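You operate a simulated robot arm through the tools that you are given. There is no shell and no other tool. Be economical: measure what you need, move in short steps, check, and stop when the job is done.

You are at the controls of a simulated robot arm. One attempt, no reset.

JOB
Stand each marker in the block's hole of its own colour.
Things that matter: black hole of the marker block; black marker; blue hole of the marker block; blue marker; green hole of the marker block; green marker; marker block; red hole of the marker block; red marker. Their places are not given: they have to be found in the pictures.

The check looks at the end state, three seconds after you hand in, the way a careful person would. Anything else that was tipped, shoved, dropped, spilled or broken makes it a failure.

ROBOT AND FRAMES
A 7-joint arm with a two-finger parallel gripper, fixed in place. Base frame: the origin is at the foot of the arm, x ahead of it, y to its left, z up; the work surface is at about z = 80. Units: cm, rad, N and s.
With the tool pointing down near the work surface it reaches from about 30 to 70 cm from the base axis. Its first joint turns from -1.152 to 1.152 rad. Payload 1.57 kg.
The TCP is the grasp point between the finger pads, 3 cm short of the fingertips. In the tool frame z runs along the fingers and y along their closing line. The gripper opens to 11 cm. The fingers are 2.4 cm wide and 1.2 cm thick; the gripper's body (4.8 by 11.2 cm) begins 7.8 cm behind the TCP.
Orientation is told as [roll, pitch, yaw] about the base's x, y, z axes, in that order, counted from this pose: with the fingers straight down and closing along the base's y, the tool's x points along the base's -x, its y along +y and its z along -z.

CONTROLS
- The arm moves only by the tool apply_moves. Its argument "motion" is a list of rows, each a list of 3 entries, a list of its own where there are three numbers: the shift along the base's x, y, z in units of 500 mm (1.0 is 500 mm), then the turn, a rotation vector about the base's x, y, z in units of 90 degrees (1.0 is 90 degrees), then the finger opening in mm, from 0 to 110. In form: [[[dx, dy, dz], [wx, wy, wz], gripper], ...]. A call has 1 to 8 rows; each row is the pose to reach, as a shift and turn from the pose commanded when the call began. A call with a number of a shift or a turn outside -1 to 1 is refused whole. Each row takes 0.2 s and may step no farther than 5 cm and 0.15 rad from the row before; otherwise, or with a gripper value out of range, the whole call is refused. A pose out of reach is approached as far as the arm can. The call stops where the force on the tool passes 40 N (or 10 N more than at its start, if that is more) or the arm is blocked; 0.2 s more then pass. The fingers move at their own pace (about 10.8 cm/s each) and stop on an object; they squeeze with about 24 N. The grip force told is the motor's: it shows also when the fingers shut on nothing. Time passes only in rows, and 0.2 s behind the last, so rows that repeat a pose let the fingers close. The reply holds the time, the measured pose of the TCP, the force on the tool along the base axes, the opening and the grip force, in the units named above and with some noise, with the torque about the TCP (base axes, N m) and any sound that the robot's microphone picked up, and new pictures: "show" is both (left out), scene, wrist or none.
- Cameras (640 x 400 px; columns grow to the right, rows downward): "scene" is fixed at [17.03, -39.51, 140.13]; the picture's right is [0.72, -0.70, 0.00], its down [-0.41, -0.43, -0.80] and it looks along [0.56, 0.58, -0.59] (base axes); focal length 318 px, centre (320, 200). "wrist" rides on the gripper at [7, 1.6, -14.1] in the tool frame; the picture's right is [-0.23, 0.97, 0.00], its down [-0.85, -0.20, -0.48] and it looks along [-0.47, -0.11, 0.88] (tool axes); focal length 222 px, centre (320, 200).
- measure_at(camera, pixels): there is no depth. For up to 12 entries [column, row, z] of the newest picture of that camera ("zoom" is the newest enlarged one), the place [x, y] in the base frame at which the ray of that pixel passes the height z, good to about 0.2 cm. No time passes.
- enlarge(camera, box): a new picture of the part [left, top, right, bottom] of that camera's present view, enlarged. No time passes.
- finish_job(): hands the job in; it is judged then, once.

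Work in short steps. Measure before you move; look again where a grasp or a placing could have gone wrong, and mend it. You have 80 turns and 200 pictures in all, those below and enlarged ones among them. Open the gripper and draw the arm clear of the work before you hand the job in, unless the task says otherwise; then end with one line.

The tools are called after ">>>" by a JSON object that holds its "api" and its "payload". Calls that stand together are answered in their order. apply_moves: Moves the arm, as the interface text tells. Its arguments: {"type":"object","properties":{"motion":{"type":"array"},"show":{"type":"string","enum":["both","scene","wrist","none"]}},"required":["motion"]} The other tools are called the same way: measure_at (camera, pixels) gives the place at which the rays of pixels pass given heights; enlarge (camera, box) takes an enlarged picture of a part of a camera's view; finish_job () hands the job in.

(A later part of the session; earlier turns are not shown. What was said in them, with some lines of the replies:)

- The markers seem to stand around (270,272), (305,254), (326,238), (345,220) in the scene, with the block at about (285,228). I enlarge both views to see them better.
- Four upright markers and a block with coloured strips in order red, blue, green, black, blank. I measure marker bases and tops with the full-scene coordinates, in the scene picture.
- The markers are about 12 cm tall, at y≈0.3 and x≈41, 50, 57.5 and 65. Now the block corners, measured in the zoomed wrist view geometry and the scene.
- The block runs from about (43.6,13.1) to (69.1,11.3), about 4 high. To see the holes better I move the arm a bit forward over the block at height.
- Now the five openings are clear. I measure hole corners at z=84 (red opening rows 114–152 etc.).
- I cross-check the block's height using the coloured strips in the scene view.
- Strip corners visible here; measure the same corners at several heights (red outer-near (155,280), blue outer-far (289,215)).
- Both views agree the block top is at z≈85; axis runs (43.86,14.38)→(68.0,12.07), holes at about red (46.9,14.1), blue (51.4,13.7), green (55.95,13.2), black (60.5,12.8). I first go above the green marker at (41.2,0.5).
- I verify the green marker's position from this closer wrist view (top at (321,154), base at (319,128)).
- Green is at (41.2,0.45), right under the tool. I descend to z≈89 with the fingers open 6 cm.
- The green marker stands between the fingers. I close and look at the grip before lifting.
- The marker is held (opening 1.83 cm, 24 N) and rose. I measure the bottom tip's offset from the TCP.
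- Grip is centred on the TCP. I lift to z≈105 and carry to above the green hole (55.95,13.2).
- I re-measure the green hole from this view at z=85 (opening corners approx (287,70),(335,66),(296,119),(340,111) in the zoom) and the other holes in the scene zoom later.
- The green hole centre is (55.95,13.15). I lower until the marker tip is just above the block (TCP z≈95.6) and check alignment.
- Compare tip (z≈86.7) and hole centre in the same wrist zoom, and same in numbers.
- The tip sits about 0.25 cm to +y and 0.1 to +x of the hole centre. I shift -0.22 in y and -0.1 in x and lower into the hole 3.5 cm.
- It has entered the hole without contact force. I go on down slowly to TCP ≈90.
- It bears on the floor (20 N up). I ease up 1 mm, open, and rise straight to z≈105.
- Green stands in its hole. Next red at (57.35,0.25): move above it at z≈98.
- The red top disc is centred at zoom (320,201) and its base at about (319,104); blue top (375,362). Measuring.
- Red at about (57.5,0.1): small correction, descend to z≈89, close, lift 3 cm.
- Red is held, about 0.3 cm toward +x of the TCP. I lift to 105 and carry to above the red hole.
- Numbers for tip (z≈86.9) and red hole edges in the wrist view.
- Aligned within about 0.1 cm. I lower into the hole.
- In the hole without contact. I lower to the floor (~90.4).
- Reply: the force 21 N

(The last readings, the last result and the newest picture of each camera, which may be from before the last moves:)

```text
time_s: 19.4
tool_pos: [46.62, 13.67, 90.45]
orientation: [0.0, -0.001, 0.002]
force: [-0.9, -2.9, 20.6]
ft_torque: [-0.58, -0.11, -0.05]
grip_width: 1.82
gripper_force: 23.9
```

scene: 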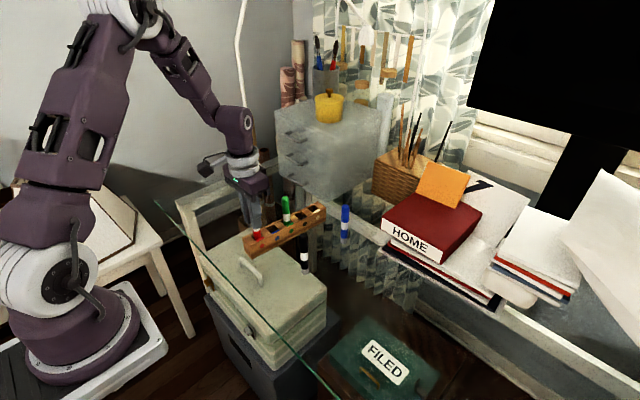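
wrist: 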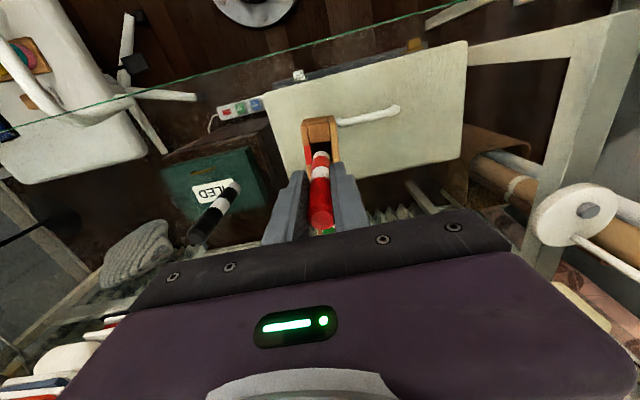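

Floor contact at 20 N. Ease up 1 mm, release, rise.

>>> {"api": "apply_moves", "payload": {"motion": [[[0, 0, 0.003], [0, 0, 0], 5], [[0, 0, 0.003], [0, 0, 0], 25], [[0, 0, 0.003], [0, 0, 0], 50], [[0, 0, 0.003], [0, 0, 0], 50], [[0, 0, 0.09], [0, 0, 0], 50], [[0, 0, 0.18], [0, 0, 0], 50], [[0, 0, 0.26], [0, 0, 0], 60]], "show": "scene"}}

>>> {"api": "enlarge", "payload": {"camera": "scene", "box": [235, 180, 365, 280]}}

>>> {"api": "enlarge", "payload": {"camera": "wrist", "box": [240, 80, 400, 240]}}

```text
time_s: 21.0
tool_pos: [46.71, 13.86, 103.55]
orientation: [-0.001, 0.0, -0.001]
force: [-0.2, 0.2, -0.5]
ft_torque: [0.02, 0.01, -0.02]
grip_width: 6.0
gripper_force: 0.0
```

scene: 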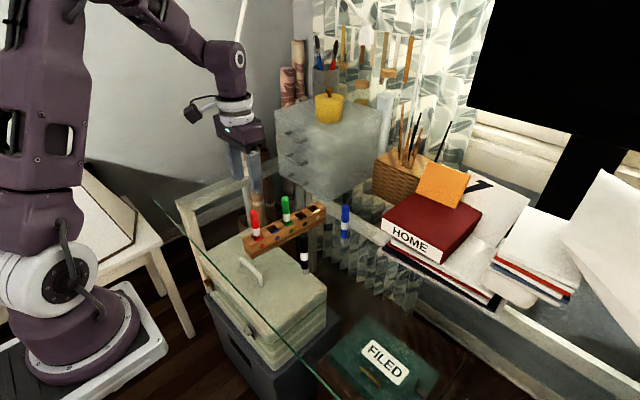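

```text
4.00 times, centred on (300, 230) of scene
```

zoom: 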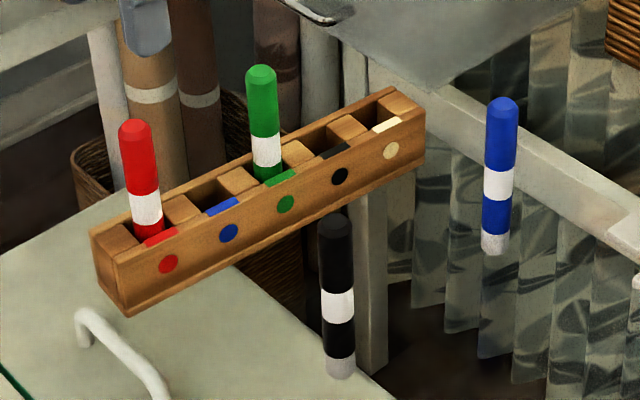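

```text
2.50 times, centred on (320, 160) of wrist
```

zoom: 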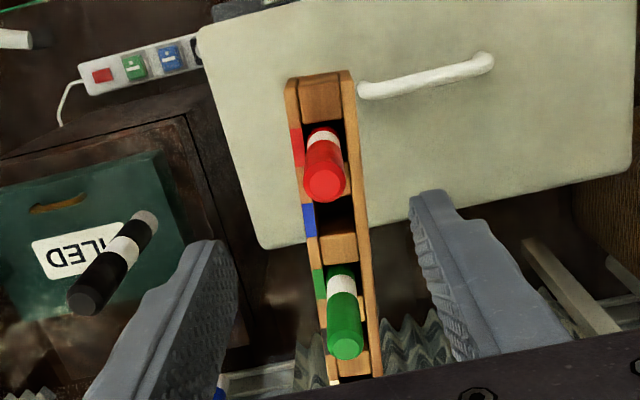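

Red stands. Next black, at about (50.4,0.3): go above it at z≈98 and look.

>>> {"api": "apply_moves", "payload": {"motion": [[[0.026, -0.09, 0], [0, 0, 0], 60], [[0.052, -0.18, 0], [0, 0, 0], 60], [[0.078, -0.27, 0], [0, 0, 0], 60], [[0.078, -0.27, -0.055], [0, 0, 0], 60], [[0.078, -0.27, -0.11], [0, 0, 0], 60], [[0.078, -0.27, -0.11], [0, 0, 0], 60]], "show": "wrist"}}

>>> {"api": "enlarge", "payload": {"camera": "wrist", "box": [240, 100, 400, 240]}}

```text
time_s: 22.4
tool_pos: [50.47, 0.06, 97.94]
orientation: [0.001, 0.0, 0.001]
force: [0.1, -0.6, -0.7]
ft_torque: [0.02, 0.02, 0.0]
grip_width: 6.01
gripper_force: 0.0
```

wrist: 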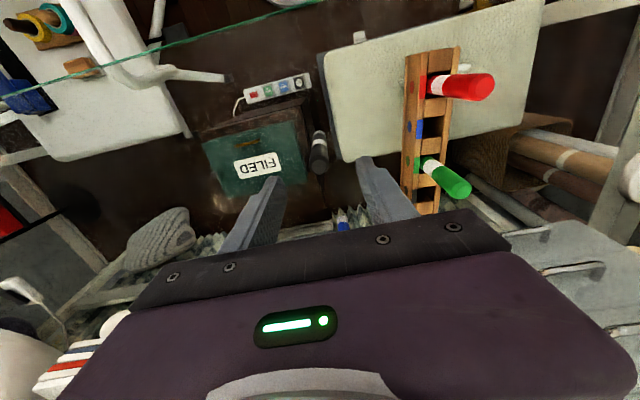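

```text
2.86 times, centred on (320, 170) of wrist
```

zoom: 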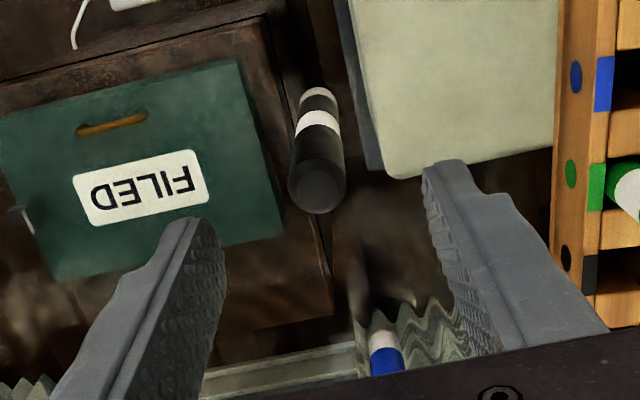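

Black's top disc is at zoom (318,188), centred under the tool. I descend to 89, close, lift 3 cm.

>>> {"api": "apply_moves", "payload": {"motion": [[[0, 0, -0.06], [0, 0, 0], 60], [[0, 0, -0.12], [0, 0, 0], 60], [[0, 0, -0.179], [0, 0, 0], 60], [[0, 0, -0.179], [0, 0, 0], 40], [[0, 0, -0.179], [0, 0, 0], 15], [[0, 0, -0.179], [0, 0, 0], 5], [[0, 0, -0.179], [0, 0, 0], 5], [[0, 0, -0.119], [0, 0, 0], 5]], "show": "both"}}

>>> {"api": "enlarge", "payload": {"camera": "wrist", "box": [270, 100, 370, 240]}}

```text
time_s: 24.2
tool_pos: [50.37, 0.14, 91.97]
orientation: [0.0, 0.001, 0.0]
force: [0.0, 0.3, 0.0]
ft_torque: [-0.01, -0.01, 0.0]
grip_width: 1.81
gripper_force: 24.5
```

scene: 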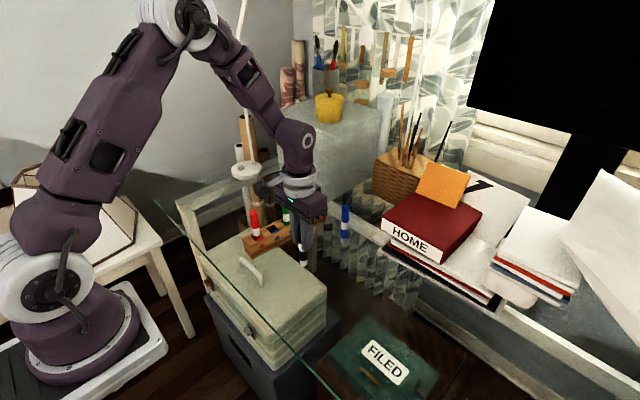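
wrist: 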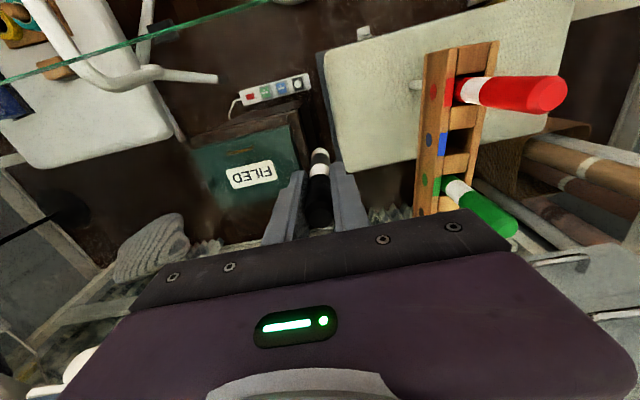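

```text
2.86 times, centred on (320, 170) of wrist
```

zoom: 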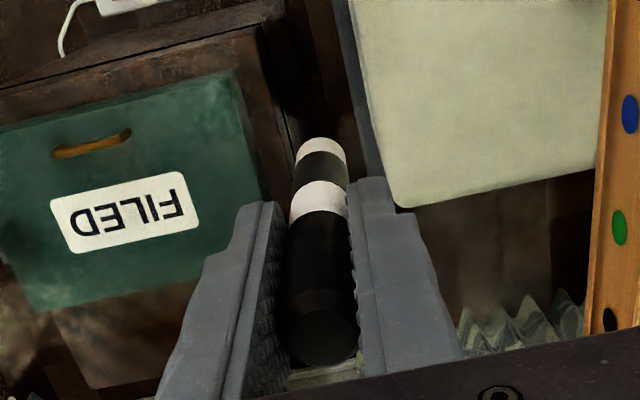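

Black is held, centred like green was. I lift and carry to above the black hole at (60.4,12.6).

>>> {"api": "apply_moves", "payload": {"motion": [[[0, 0, 0.086], [0, 0, 0], 5], [[0, 0, 0.172], [0, 0, 0], 5], [[0, 0, 0.258], [0, 0, 0], 5], [[0.05, 0.062, 0.258], [0, 0, 0], 5], [[0.1, 0.124, 0.258], [0, 0, 0], 5], [[0.15, 0.186, 0.258], [0, 0, 0], 5], [[0.2006, 0.247, 0.258], [0, 0, 0], 5], [[0.2006, 0.247, 0.17], [0, 0, 0], 5]], "show": "none"}}

>>> {"api": "apply_moves", "payload": {"motion": [[[0, 0, -0.05], [0, 0, 0], 5], [[0, 0, -0.092], [0, 0, 0], 5], [[0, 0, -0.092], [0, 0, 0], 5]], "show": "both"}}

>>> {"api": "enlarge", "payload": {"camera": "scene", "box": [255, 180, 345, 250]}}

>>> {"api": "enlarge", "payload": {"camera": "wrist", "box": [270, 80, 370, 240]}}

```text
time_s: 26.0
tool_pos: [60.41, 12.49, 100.17]
orientation: [0.001, -0.001, -0.001]
force: [0.1, 0.8, -0.3]
ft_torque: [0.03, 0.0, -0.04]
grip_width: 1.83
gripper_force: 24.0
```

```text
time_s: 26.8
tool_pos: [60.49, 12.57, 95.8]
orientation: [0.001, 0.0, 0.0]
force: [0.7, -0.1, 0.3]
ft_torque: [0.03, 0.0, -0.01]
grip_width: 1.83
gripper_force: 24.5
```

scene: 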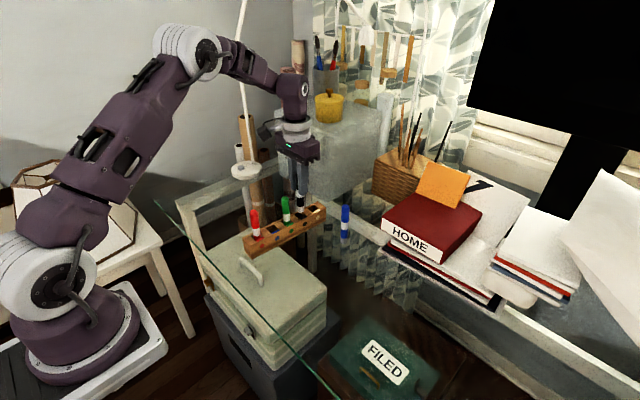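
wrist: 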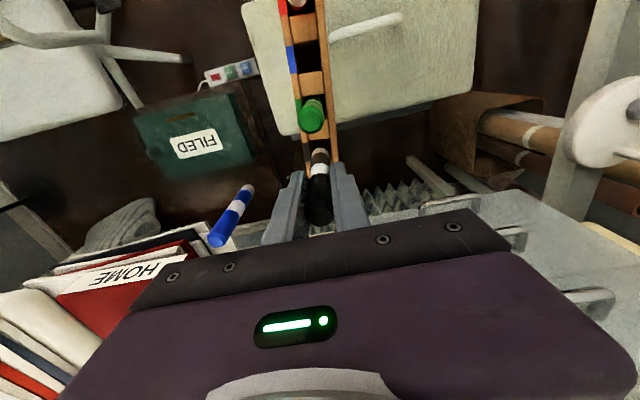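

```text
5.71 times, centred on (300, 215) of scene
```

zoom: 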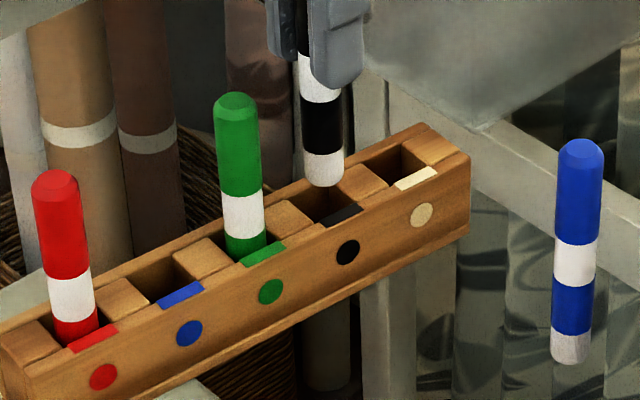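

```text
2.50 times, centred on (320, 160) of wrist
```

zoom: 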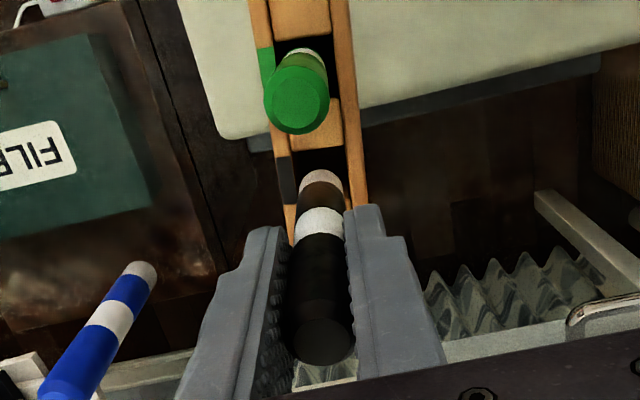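

Measure tip vs black hole in this zoom.

>>> {"api": "measure_at", "payload": {"camera": "zoom", "pixels": [[321, 170, 86.8], [300, 186, 86.8], [344, 182, 86.8], [290, 154, 85], [344, 148, 85], [277, 158, 85], [281, 205, 85], [297, 205, 85], [353, 205, 85]]}}

```text
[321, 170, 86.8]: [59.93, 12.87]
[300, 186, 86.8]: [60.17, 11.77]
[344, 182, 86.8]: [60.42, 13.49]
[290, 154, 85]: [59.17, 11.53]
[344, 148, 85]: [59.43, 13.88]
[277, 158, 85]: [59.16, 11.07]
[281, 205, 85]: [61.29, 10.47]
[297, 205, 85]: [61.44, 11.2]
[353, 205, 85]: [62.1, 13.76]
```

Shift -0.2 in x and lower into the hole.

>>> {"api": "apply_moves", "payload": {"motion": [[[-0.004, 0, -0.01], [0, 0, 0], 5], [[-0.004, 0, -0.025], [0, 0, 0], 5], [[-0.004, 0, -0.04], [0, 0, 0], 5], [[-0.004, 0, -0.055], [0, 0, 0], 5], [[-0.004, 0, -0.07], [0, 0, 0], 5]], "show": "scene"}}

>>> {"api": "enlarge", "payload": {"camera": "scene", "box": [255, 180, 345, 250]}}

```text
time_s: 28.0
tool_pos: [60.35, 12.62, 92.26]
orientation: [-0.001, 0.0, 0.0]
force: [-0.5, 1.1, 0.0]
ft_torque: [0.01, 0.03, -0.01]
grip_width: 1.83
gripper_force: 23.9
```

scene: 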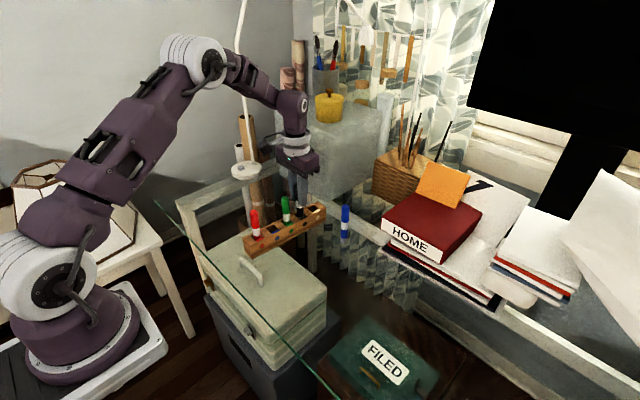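

```text
5.71 times, centred on (300, 215) of scene
```

zoom: 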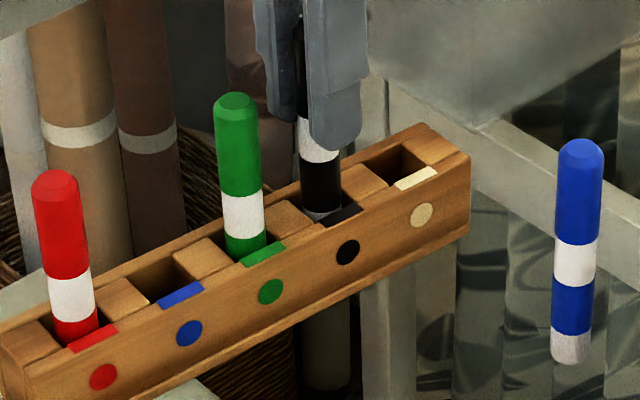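

In the hole; I lower to the floor.

>>> {"api": "apply_moves", "payload": {"motion": [[[0, 0, -0.01], [0, 0, 0], 5], [[0, 0, -0.02], [0, 0, 0], 5], [[0, 0, -0.03], [0, 0, 0], 5], [[0, 0, -0.037], [0, 0, 0], 5]], "show": "none"}}

```text
time_s: 29.0
tool_pos: [60.31, 12.62, 90.51]
orientation: [0.0, 0.0, -0.001]
force: [0.5, 0.1, -0.6]
ft_torque: [0.0, -0.01, 0.02]
grip_width: 1.85
gripper_force: 23.7
```

Not yet touching; a few mm more.

>>> {"api": "apply_moves", "payload": {"motion": [[[0, 0, -0.003], [0, 0, 0], 5], [[0, 0, -0.006], [0, 0, 0], 5]], "show": "none"}}

```text
time_s: 29.6
tool_pos: [60.35, 12.61, 90.12]
orientation: [0.0, -0.002, 0.0]
force: [0.2, 0.1, 5.5]
ft_torque: [0.01, 0.02, 0.0]
grip_width: 1.85
gripper_force: 24.5
```

Light floor contact (5.5 N). Release and rise.

>>> {"api": "apply_moves", "payload": {"motion": [[[0, 0, 0], [0, 0, 0], 25], [[0, 0, 0], [0, 0, 0], 50], [[0, 0, 0], [0, 0, 0], 50], [[0, 0, 0.09], [0, 0, 0], 50], [[0, 0, 0.18], [0, 0, 0], 50], [[0, 0, 0.26], [0, 0, 0], 60]], "show": "scene"}}

>>> {"api": "enlarge", "payload": {"camera": "scene", "box": [235, 180, 365, 280]}}

```text
time_s: 31.0
tool_pos: [60.19, 12.71, 103.05]
orientation: [0.0, 0.001, 0.0]
force: [-0.5, 0.1, 0.7]
ft_torque: [0.0, -0.01, 0.0]
grip_width: 6.0
gripper_force: 0.0
```

scene: 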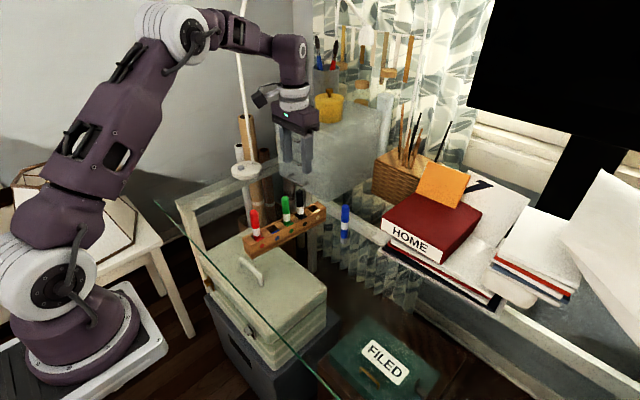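

```text
4.00 times, centred on (300, 230) of scene
```

zoom: 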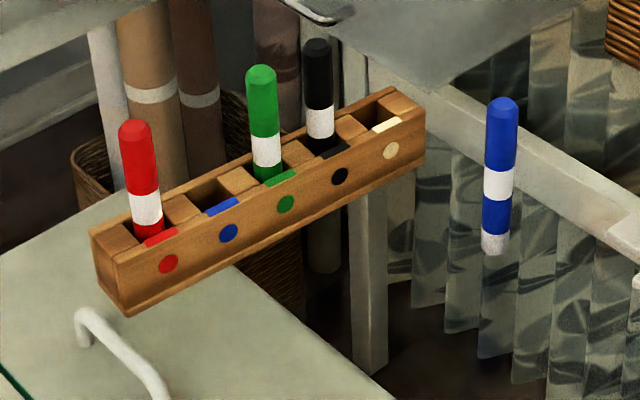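

Black stands. Before the blue marker I check the nearby book stack's clearance.

>>> {"api": "measure_at", "payload": {"camera": "scene", "pixels": [[383, 245, 80], [383, 220, 90], [383, 220, 85], [500, 311, 80], [360, 235, 80], [343, 242, 80]]}}

>>> {"api": "apply_moves", "payload": {"motion": [[[0.032, -0.08, 0], [0, 0, 0], 60], [[0.064, -0.16, 0], [0, 0, 0], 60], [[0.095, -0.238, 0], [0, 0, 0], 60], [[0.095, -0.238, -0.055], [0, 0, 0], 60], [[0.095, -0.238, -0.1], [0, 0, 0], 60], [[0.095, -0.238, -0.1], [0, 0, 0], 60]], "show": "both"}}

>>> {"api": "enlarge", "payload": {"camera": "wrist", "box": [240, 100, 400, 240]}}

```text
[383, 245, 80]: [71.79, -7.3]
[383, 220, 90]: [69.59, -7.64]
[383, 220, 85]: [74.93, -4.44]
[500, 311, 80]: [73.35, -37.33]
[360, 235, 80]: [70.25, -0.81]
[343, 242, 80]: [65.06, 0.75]
```

```text
time_s: 32.4
tool_pos: [64.97, 0.79, 98.29]
orientation: [0.0, 0.0, 0.0]
force: [-0.2, -0.9, -0.3]
ft_torque: [0.01, 0.02, -0.01]
grip_width: 6.02
gripper_force: 0.0
```

scene: 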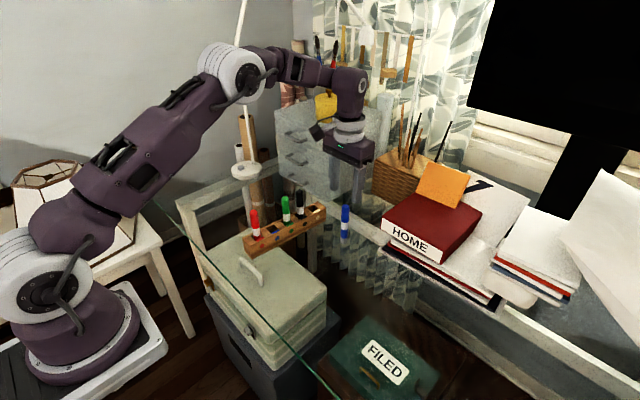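
wrist: 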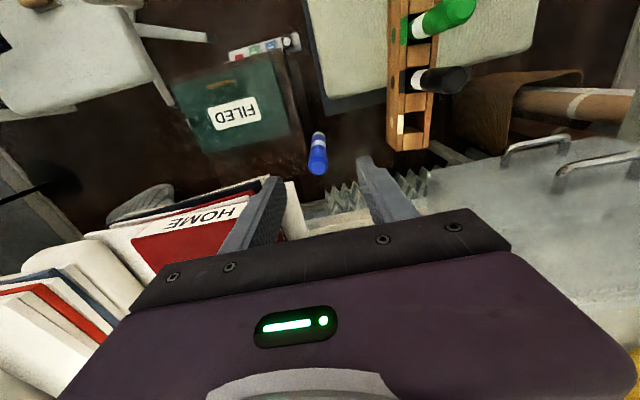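

```text
2.86 times, centred on (320, 170) of wrist
```

zoom: 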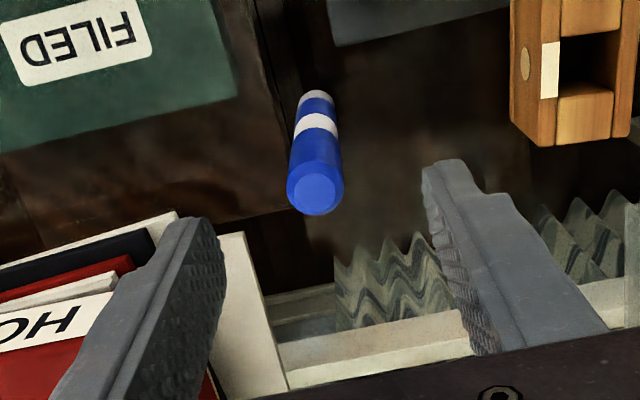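

The book corner (x≳70, y≲-5) is clear of the gripper. Blue disc at zoom (315,190) is nearly centred; I shift -0.1 in y, descend, close, lift 3 cm.

>>> {"api": "apply_moves", "payload": {"motion": [[[0, -0.002, -0.06], [0, 0, 0], 50], [[0, -0.002, -0.12], [0, 0, 0], 50], [[0, -0.002, -0.184], [0, 0, 0], 50], [[0, -0.002, -0.184], [0, 0, 0], 35], [[0, -0.002, -0.184], [0, 0, 0], 15], [[0, -0.002, -0.184], [0, 0, 0], 5], [[0, -0.002, -0.184], [0, 0, 0], 5], [[0, -0.002, -0.124], [0, 0, 0], 5]], "show": "both"}}

>>> {"api": "enlarge", "payload": {"camera": "wrist", "box": [270, 100, 370, 240]}}

```text
time_s: 34.2
tool_pos: [64.87, 0.55, 92.07]
orientation: [0.001, 0.0, 0.0]
force: [0.0, 0.1, 0.3]
ft_torque: [-0.02, 0.01, -0.03]
grip_width: 1.82
gripper_force: 24.4
```

scene: 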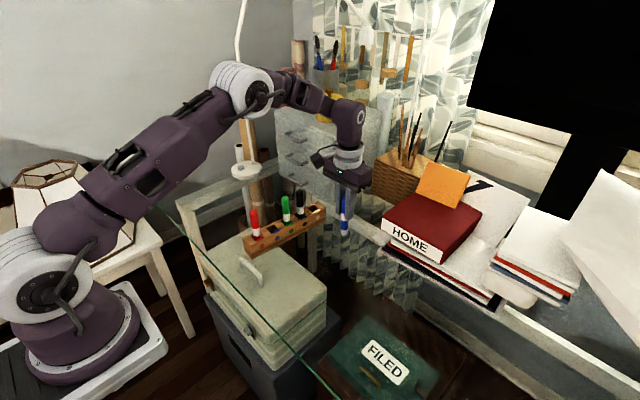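
wrist: 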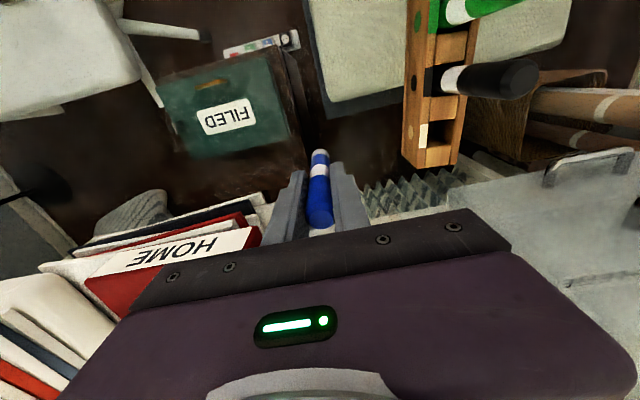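

```text
2.86 times, centred on (320, 170) of wrist
```

zoom: 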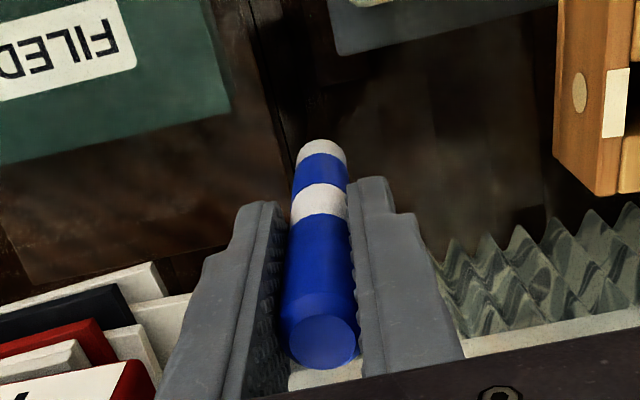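

Blue is held and centred. Lift and carry to above the blue hole, TCP (51.3,13.4), staying above the standing markers.

>>> {"api": "apply_moves", "payload": {"motion": [[[0, 0, 0.09], [0, 0, 0], 5], [[0, 0, 0.18], [0, 0, 0], 5], [[0, 0, 0.27], [0, 0, 0], 5], [[-0.0684, 0.064, 0.27], [0, 0, 0], 5], [[-0.1367, 0.1277, 0.27], [0, 0, 0], 5], [[-0.205, 0.1915, 0.27], [0, 0, 0], 5], [[-0.2734, 0.2554, 0.27], [0, 0, 0], 5], [[-0.2734, 0.2554, 0.2], [0, 0, 0], 5]], "show": "none"}}

>>> {"api": "apply_moves", "payload": {"motion": [[[0, 0, -0.07], [0, 0, 0], 5], [[0, 0, -0.122], [0, 0, 0], 5], [[0, 0, -0.122], [0, 0, 0], 5]], "show": "both"}}

>>> {"api": "enlarge", "payload": {"camera": "scene", "box": [245, 180, 335, 250]}}

>>> {"api": "enlarge", "payload": {"camera": "wrist", "box": [270, 80, 370, 240]}}

```text
time_s: 36.0
tool_pos: [51.23, 13.35, 102.05]
orientation: [0.0, 0.002, 0.001]
force: [-0.2, 0.0, -1.0]
ft_torque: [-0.02, 0.01, 0.0]
grip_width: 1.81
gripper_force: 24.2
```

```text
time_s: 36.8
tool_pos: [51.28, 13.5, 95.83]
orientation: [-0.002, -0.001, 0.0]
force: [-0.3, 0.5, 0.3]
ft_torque: [0.02, 0.02, -0.03]
grip_width: 1.82
gripper_force: 24.4
```

scene: 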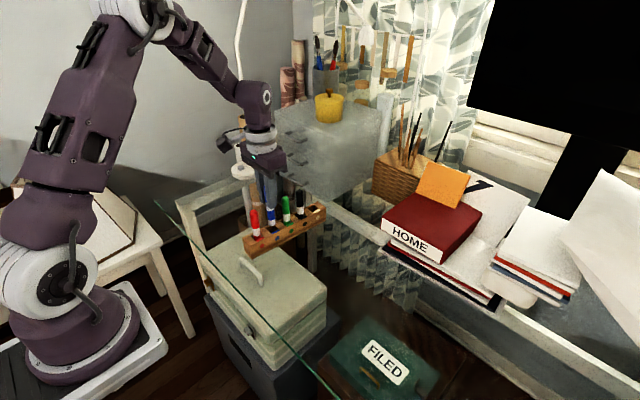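
wrist: 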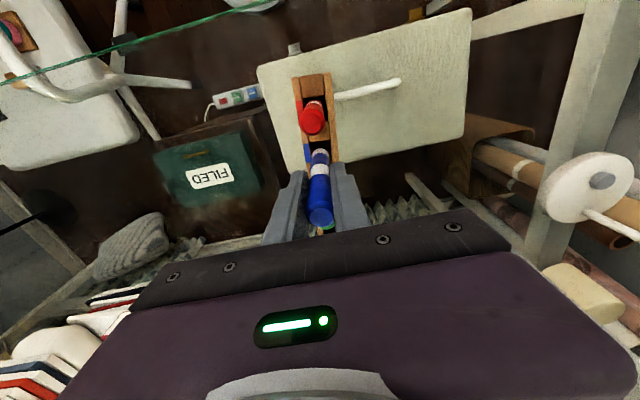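

```text
5.71 times, centred on (290, 215) of scene
```

zoom: 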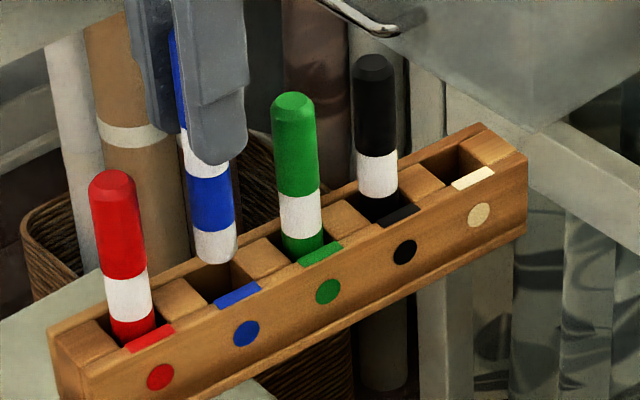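

```text
2.50 times, centred on (320, 160) of wrist
```

zoom: 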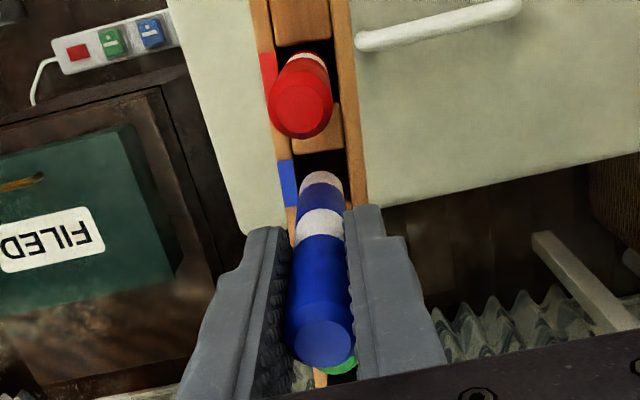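

Alignment matches the earlier good ones (strip rows 161–208, tip edge 171). I lower into the hole.

>>> {"api": "apply_moves", "payload": {"motion": [[[-0.001, 0, -0.01], [0, 0, 0], 5], [[-0.001, 0, -0.025], [0, 0, 0], 5], [[-0.001, 0, -0.04], [0, 0, 0], 5], [[-0.001, 0, -0.055], [0, 0, 0], 5], [[-0.001, 0, -0.07], [0, 0, 0], 5]], "show": "none"}}

>>> {"api": "enlarge", "payload": {"camera": "scene", "box": [245, 180, 335, 250]}}

```text
time_s: 38.0
tool_pos: [51.31, 13.42, 92.5]
orientation: [0.0, -0.001, 0.0]
force: [-0.1, 0.1, 0.1]
ft_torque: [-0.04, 0.0, 0.02]
grip_width: 1.83
gripper_force: 24.3
```

```text
5.71 times, centred on (290, 215) of scene
```

zoom: 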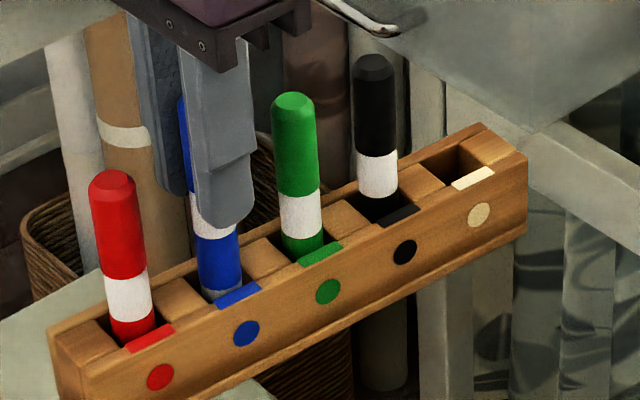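

Entering properly. I lower to the floor (~90.3).

>>> {"api": "apply_moves", "payload": {"motion": [[[0, 0, -0.012], [0, 0, 0], 5], [[0, 0, -0.024], [0, 0, 0], 5], [[0, 0, -0.034], [0, 0, 0], 5], [[0, 0, -0.04], [0, 0, 0], 5], [[0, 0, -0.043], [0, 0, 0], 5]], "show": "none"}}

```text
time_s: 39.2
tool_pos: [51.2, 13.42, 90.24]
orientation: [0.0, 0.0, 0.0]
force: [0.5, -0.6, -0.1]
ft_torque: [-0.03, 0.01, 0.03]
grip_width: 1.84
gripper_force: 23.9
```

Not touching yet; a bit lower.

>>> {"api": "apply_moves", "payload": {"motion": [[[0, 0, -0.003], [0, 0, 0], 5], [[0, 0, -0.005], [0, 0, 0], 5]], "show": "none"}}

```text
time_s: 39.8
tool_pos: [51.26, 13.41, 90.14]
orientation: [0.0, -0.004, 0.001]
force: [-0.5, -0.5, 20.3]
ft_torque: [-0.17, 0.02, -0.04]
grip_width: 1.86
gripper_force: 24.4
```

Floor contact. Ease up 1 mm, release, rise and draw back toward -x, clear of the work.

>>> {"api": "apply_moves", "payload": {"motion": [[[0, 0, 0.002], [0, 0, 0], 5], [[0, 0, 0.002], [0, 0, 0], 25], [[0, 0, 0.002], [0, 0, 0], 50], [[0, 0, 0.002], [0, 0, 0], 50], [[0, 0, 0.09], [0, 0, 0], 50], [[0, 0, 0.18], [0, 0, 0], 50], [[0, 0, 0.27], [0, 0, 0], 60], [[-0.05, 0, 0.35], [0, 0, 0], 60]], "show": "none"}}

>>> {"api": "apply_moves", "payload": {"motion": [[[-0.07, -0.02, 0.02], [0, 0, 0], 60], [[-0.14, -0.04, 0.04], [0, 0, 0], 60], [[-0.14, -0.04, 0.04], [0, 0, 0], 60]], "show": "both"}}

>>> {"api": "enlarge", "payload": {"camera": "scene", "box": [235, 180, 345, 262]}}

>>> {"api": "enlarge", "payload": {"camera": "wrist", "box": [260, 80, 420, 240]}}

```text
time_s: 41.6
tool_pos: [48.72, 13.24, 107.45]
orientation: [0.0, 0.0, 0.002]
force: [0.4, -0.7, -0.4]
ft_torque: [-0.01, -0.03, -0.01]
grip_width: 5.99
gripper_force: 0.1
```

```text
time_s: 42.4
tool_pos: [41.7, 11.34, 109.35]
orientation: [0.0, 0.0, 0.001]
force: [-0.2, 0.4, -0.3]
ft_torque: [0.0, -0.04, 0.0]
grip_width: 5.97
gripper_force: 0.1
```

scene: 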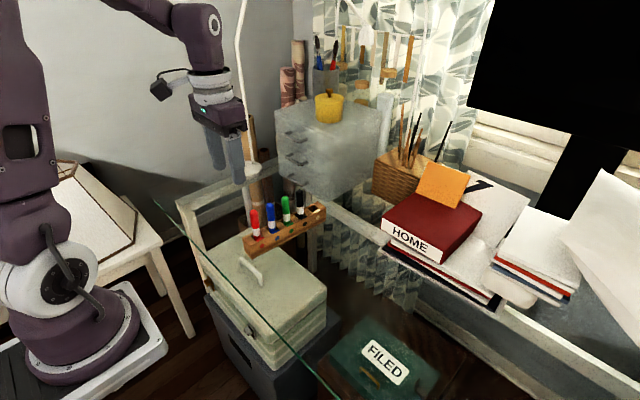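
wrist: 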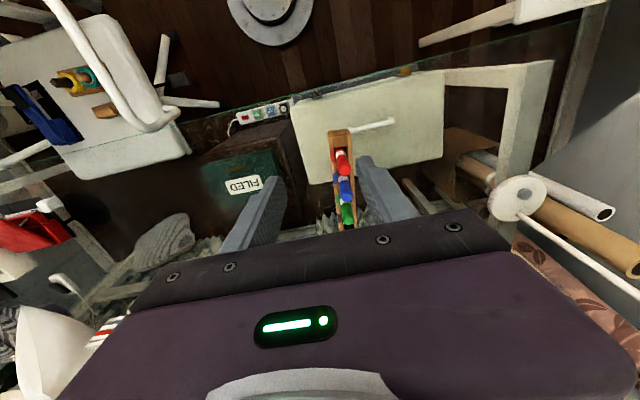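

```text
4.88 times, centred on (290, 221) of scene
```

zoom: 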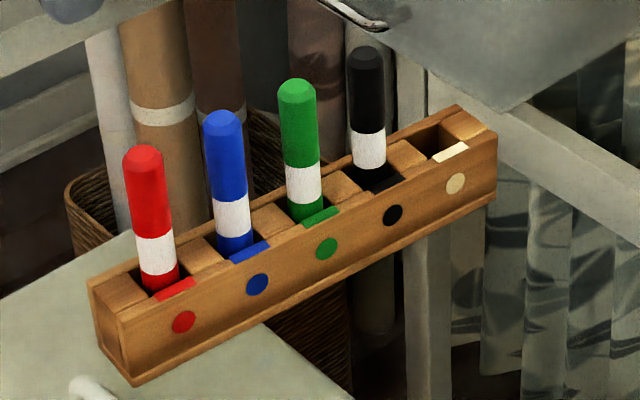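

```text
2.50 times, centred on (340, 160) of wrist
```

zoom: 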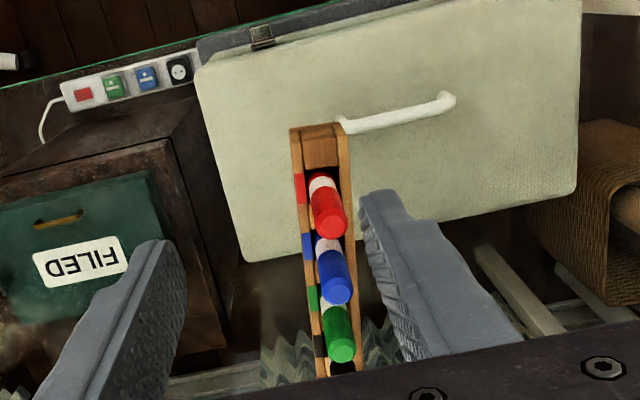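

All four markers stand in the holes of their own colours, the gripper is open and the arm is clear. I hand the job in.

>>> {"api": "finish_job", "payload": {}}

```text
The job is handed in.
```

The red, blue, green and black markers each stand in the block's hole of their own colour. In the last pictures nothing else looked disturbed, and the gripper was open with the arm drawn clear.
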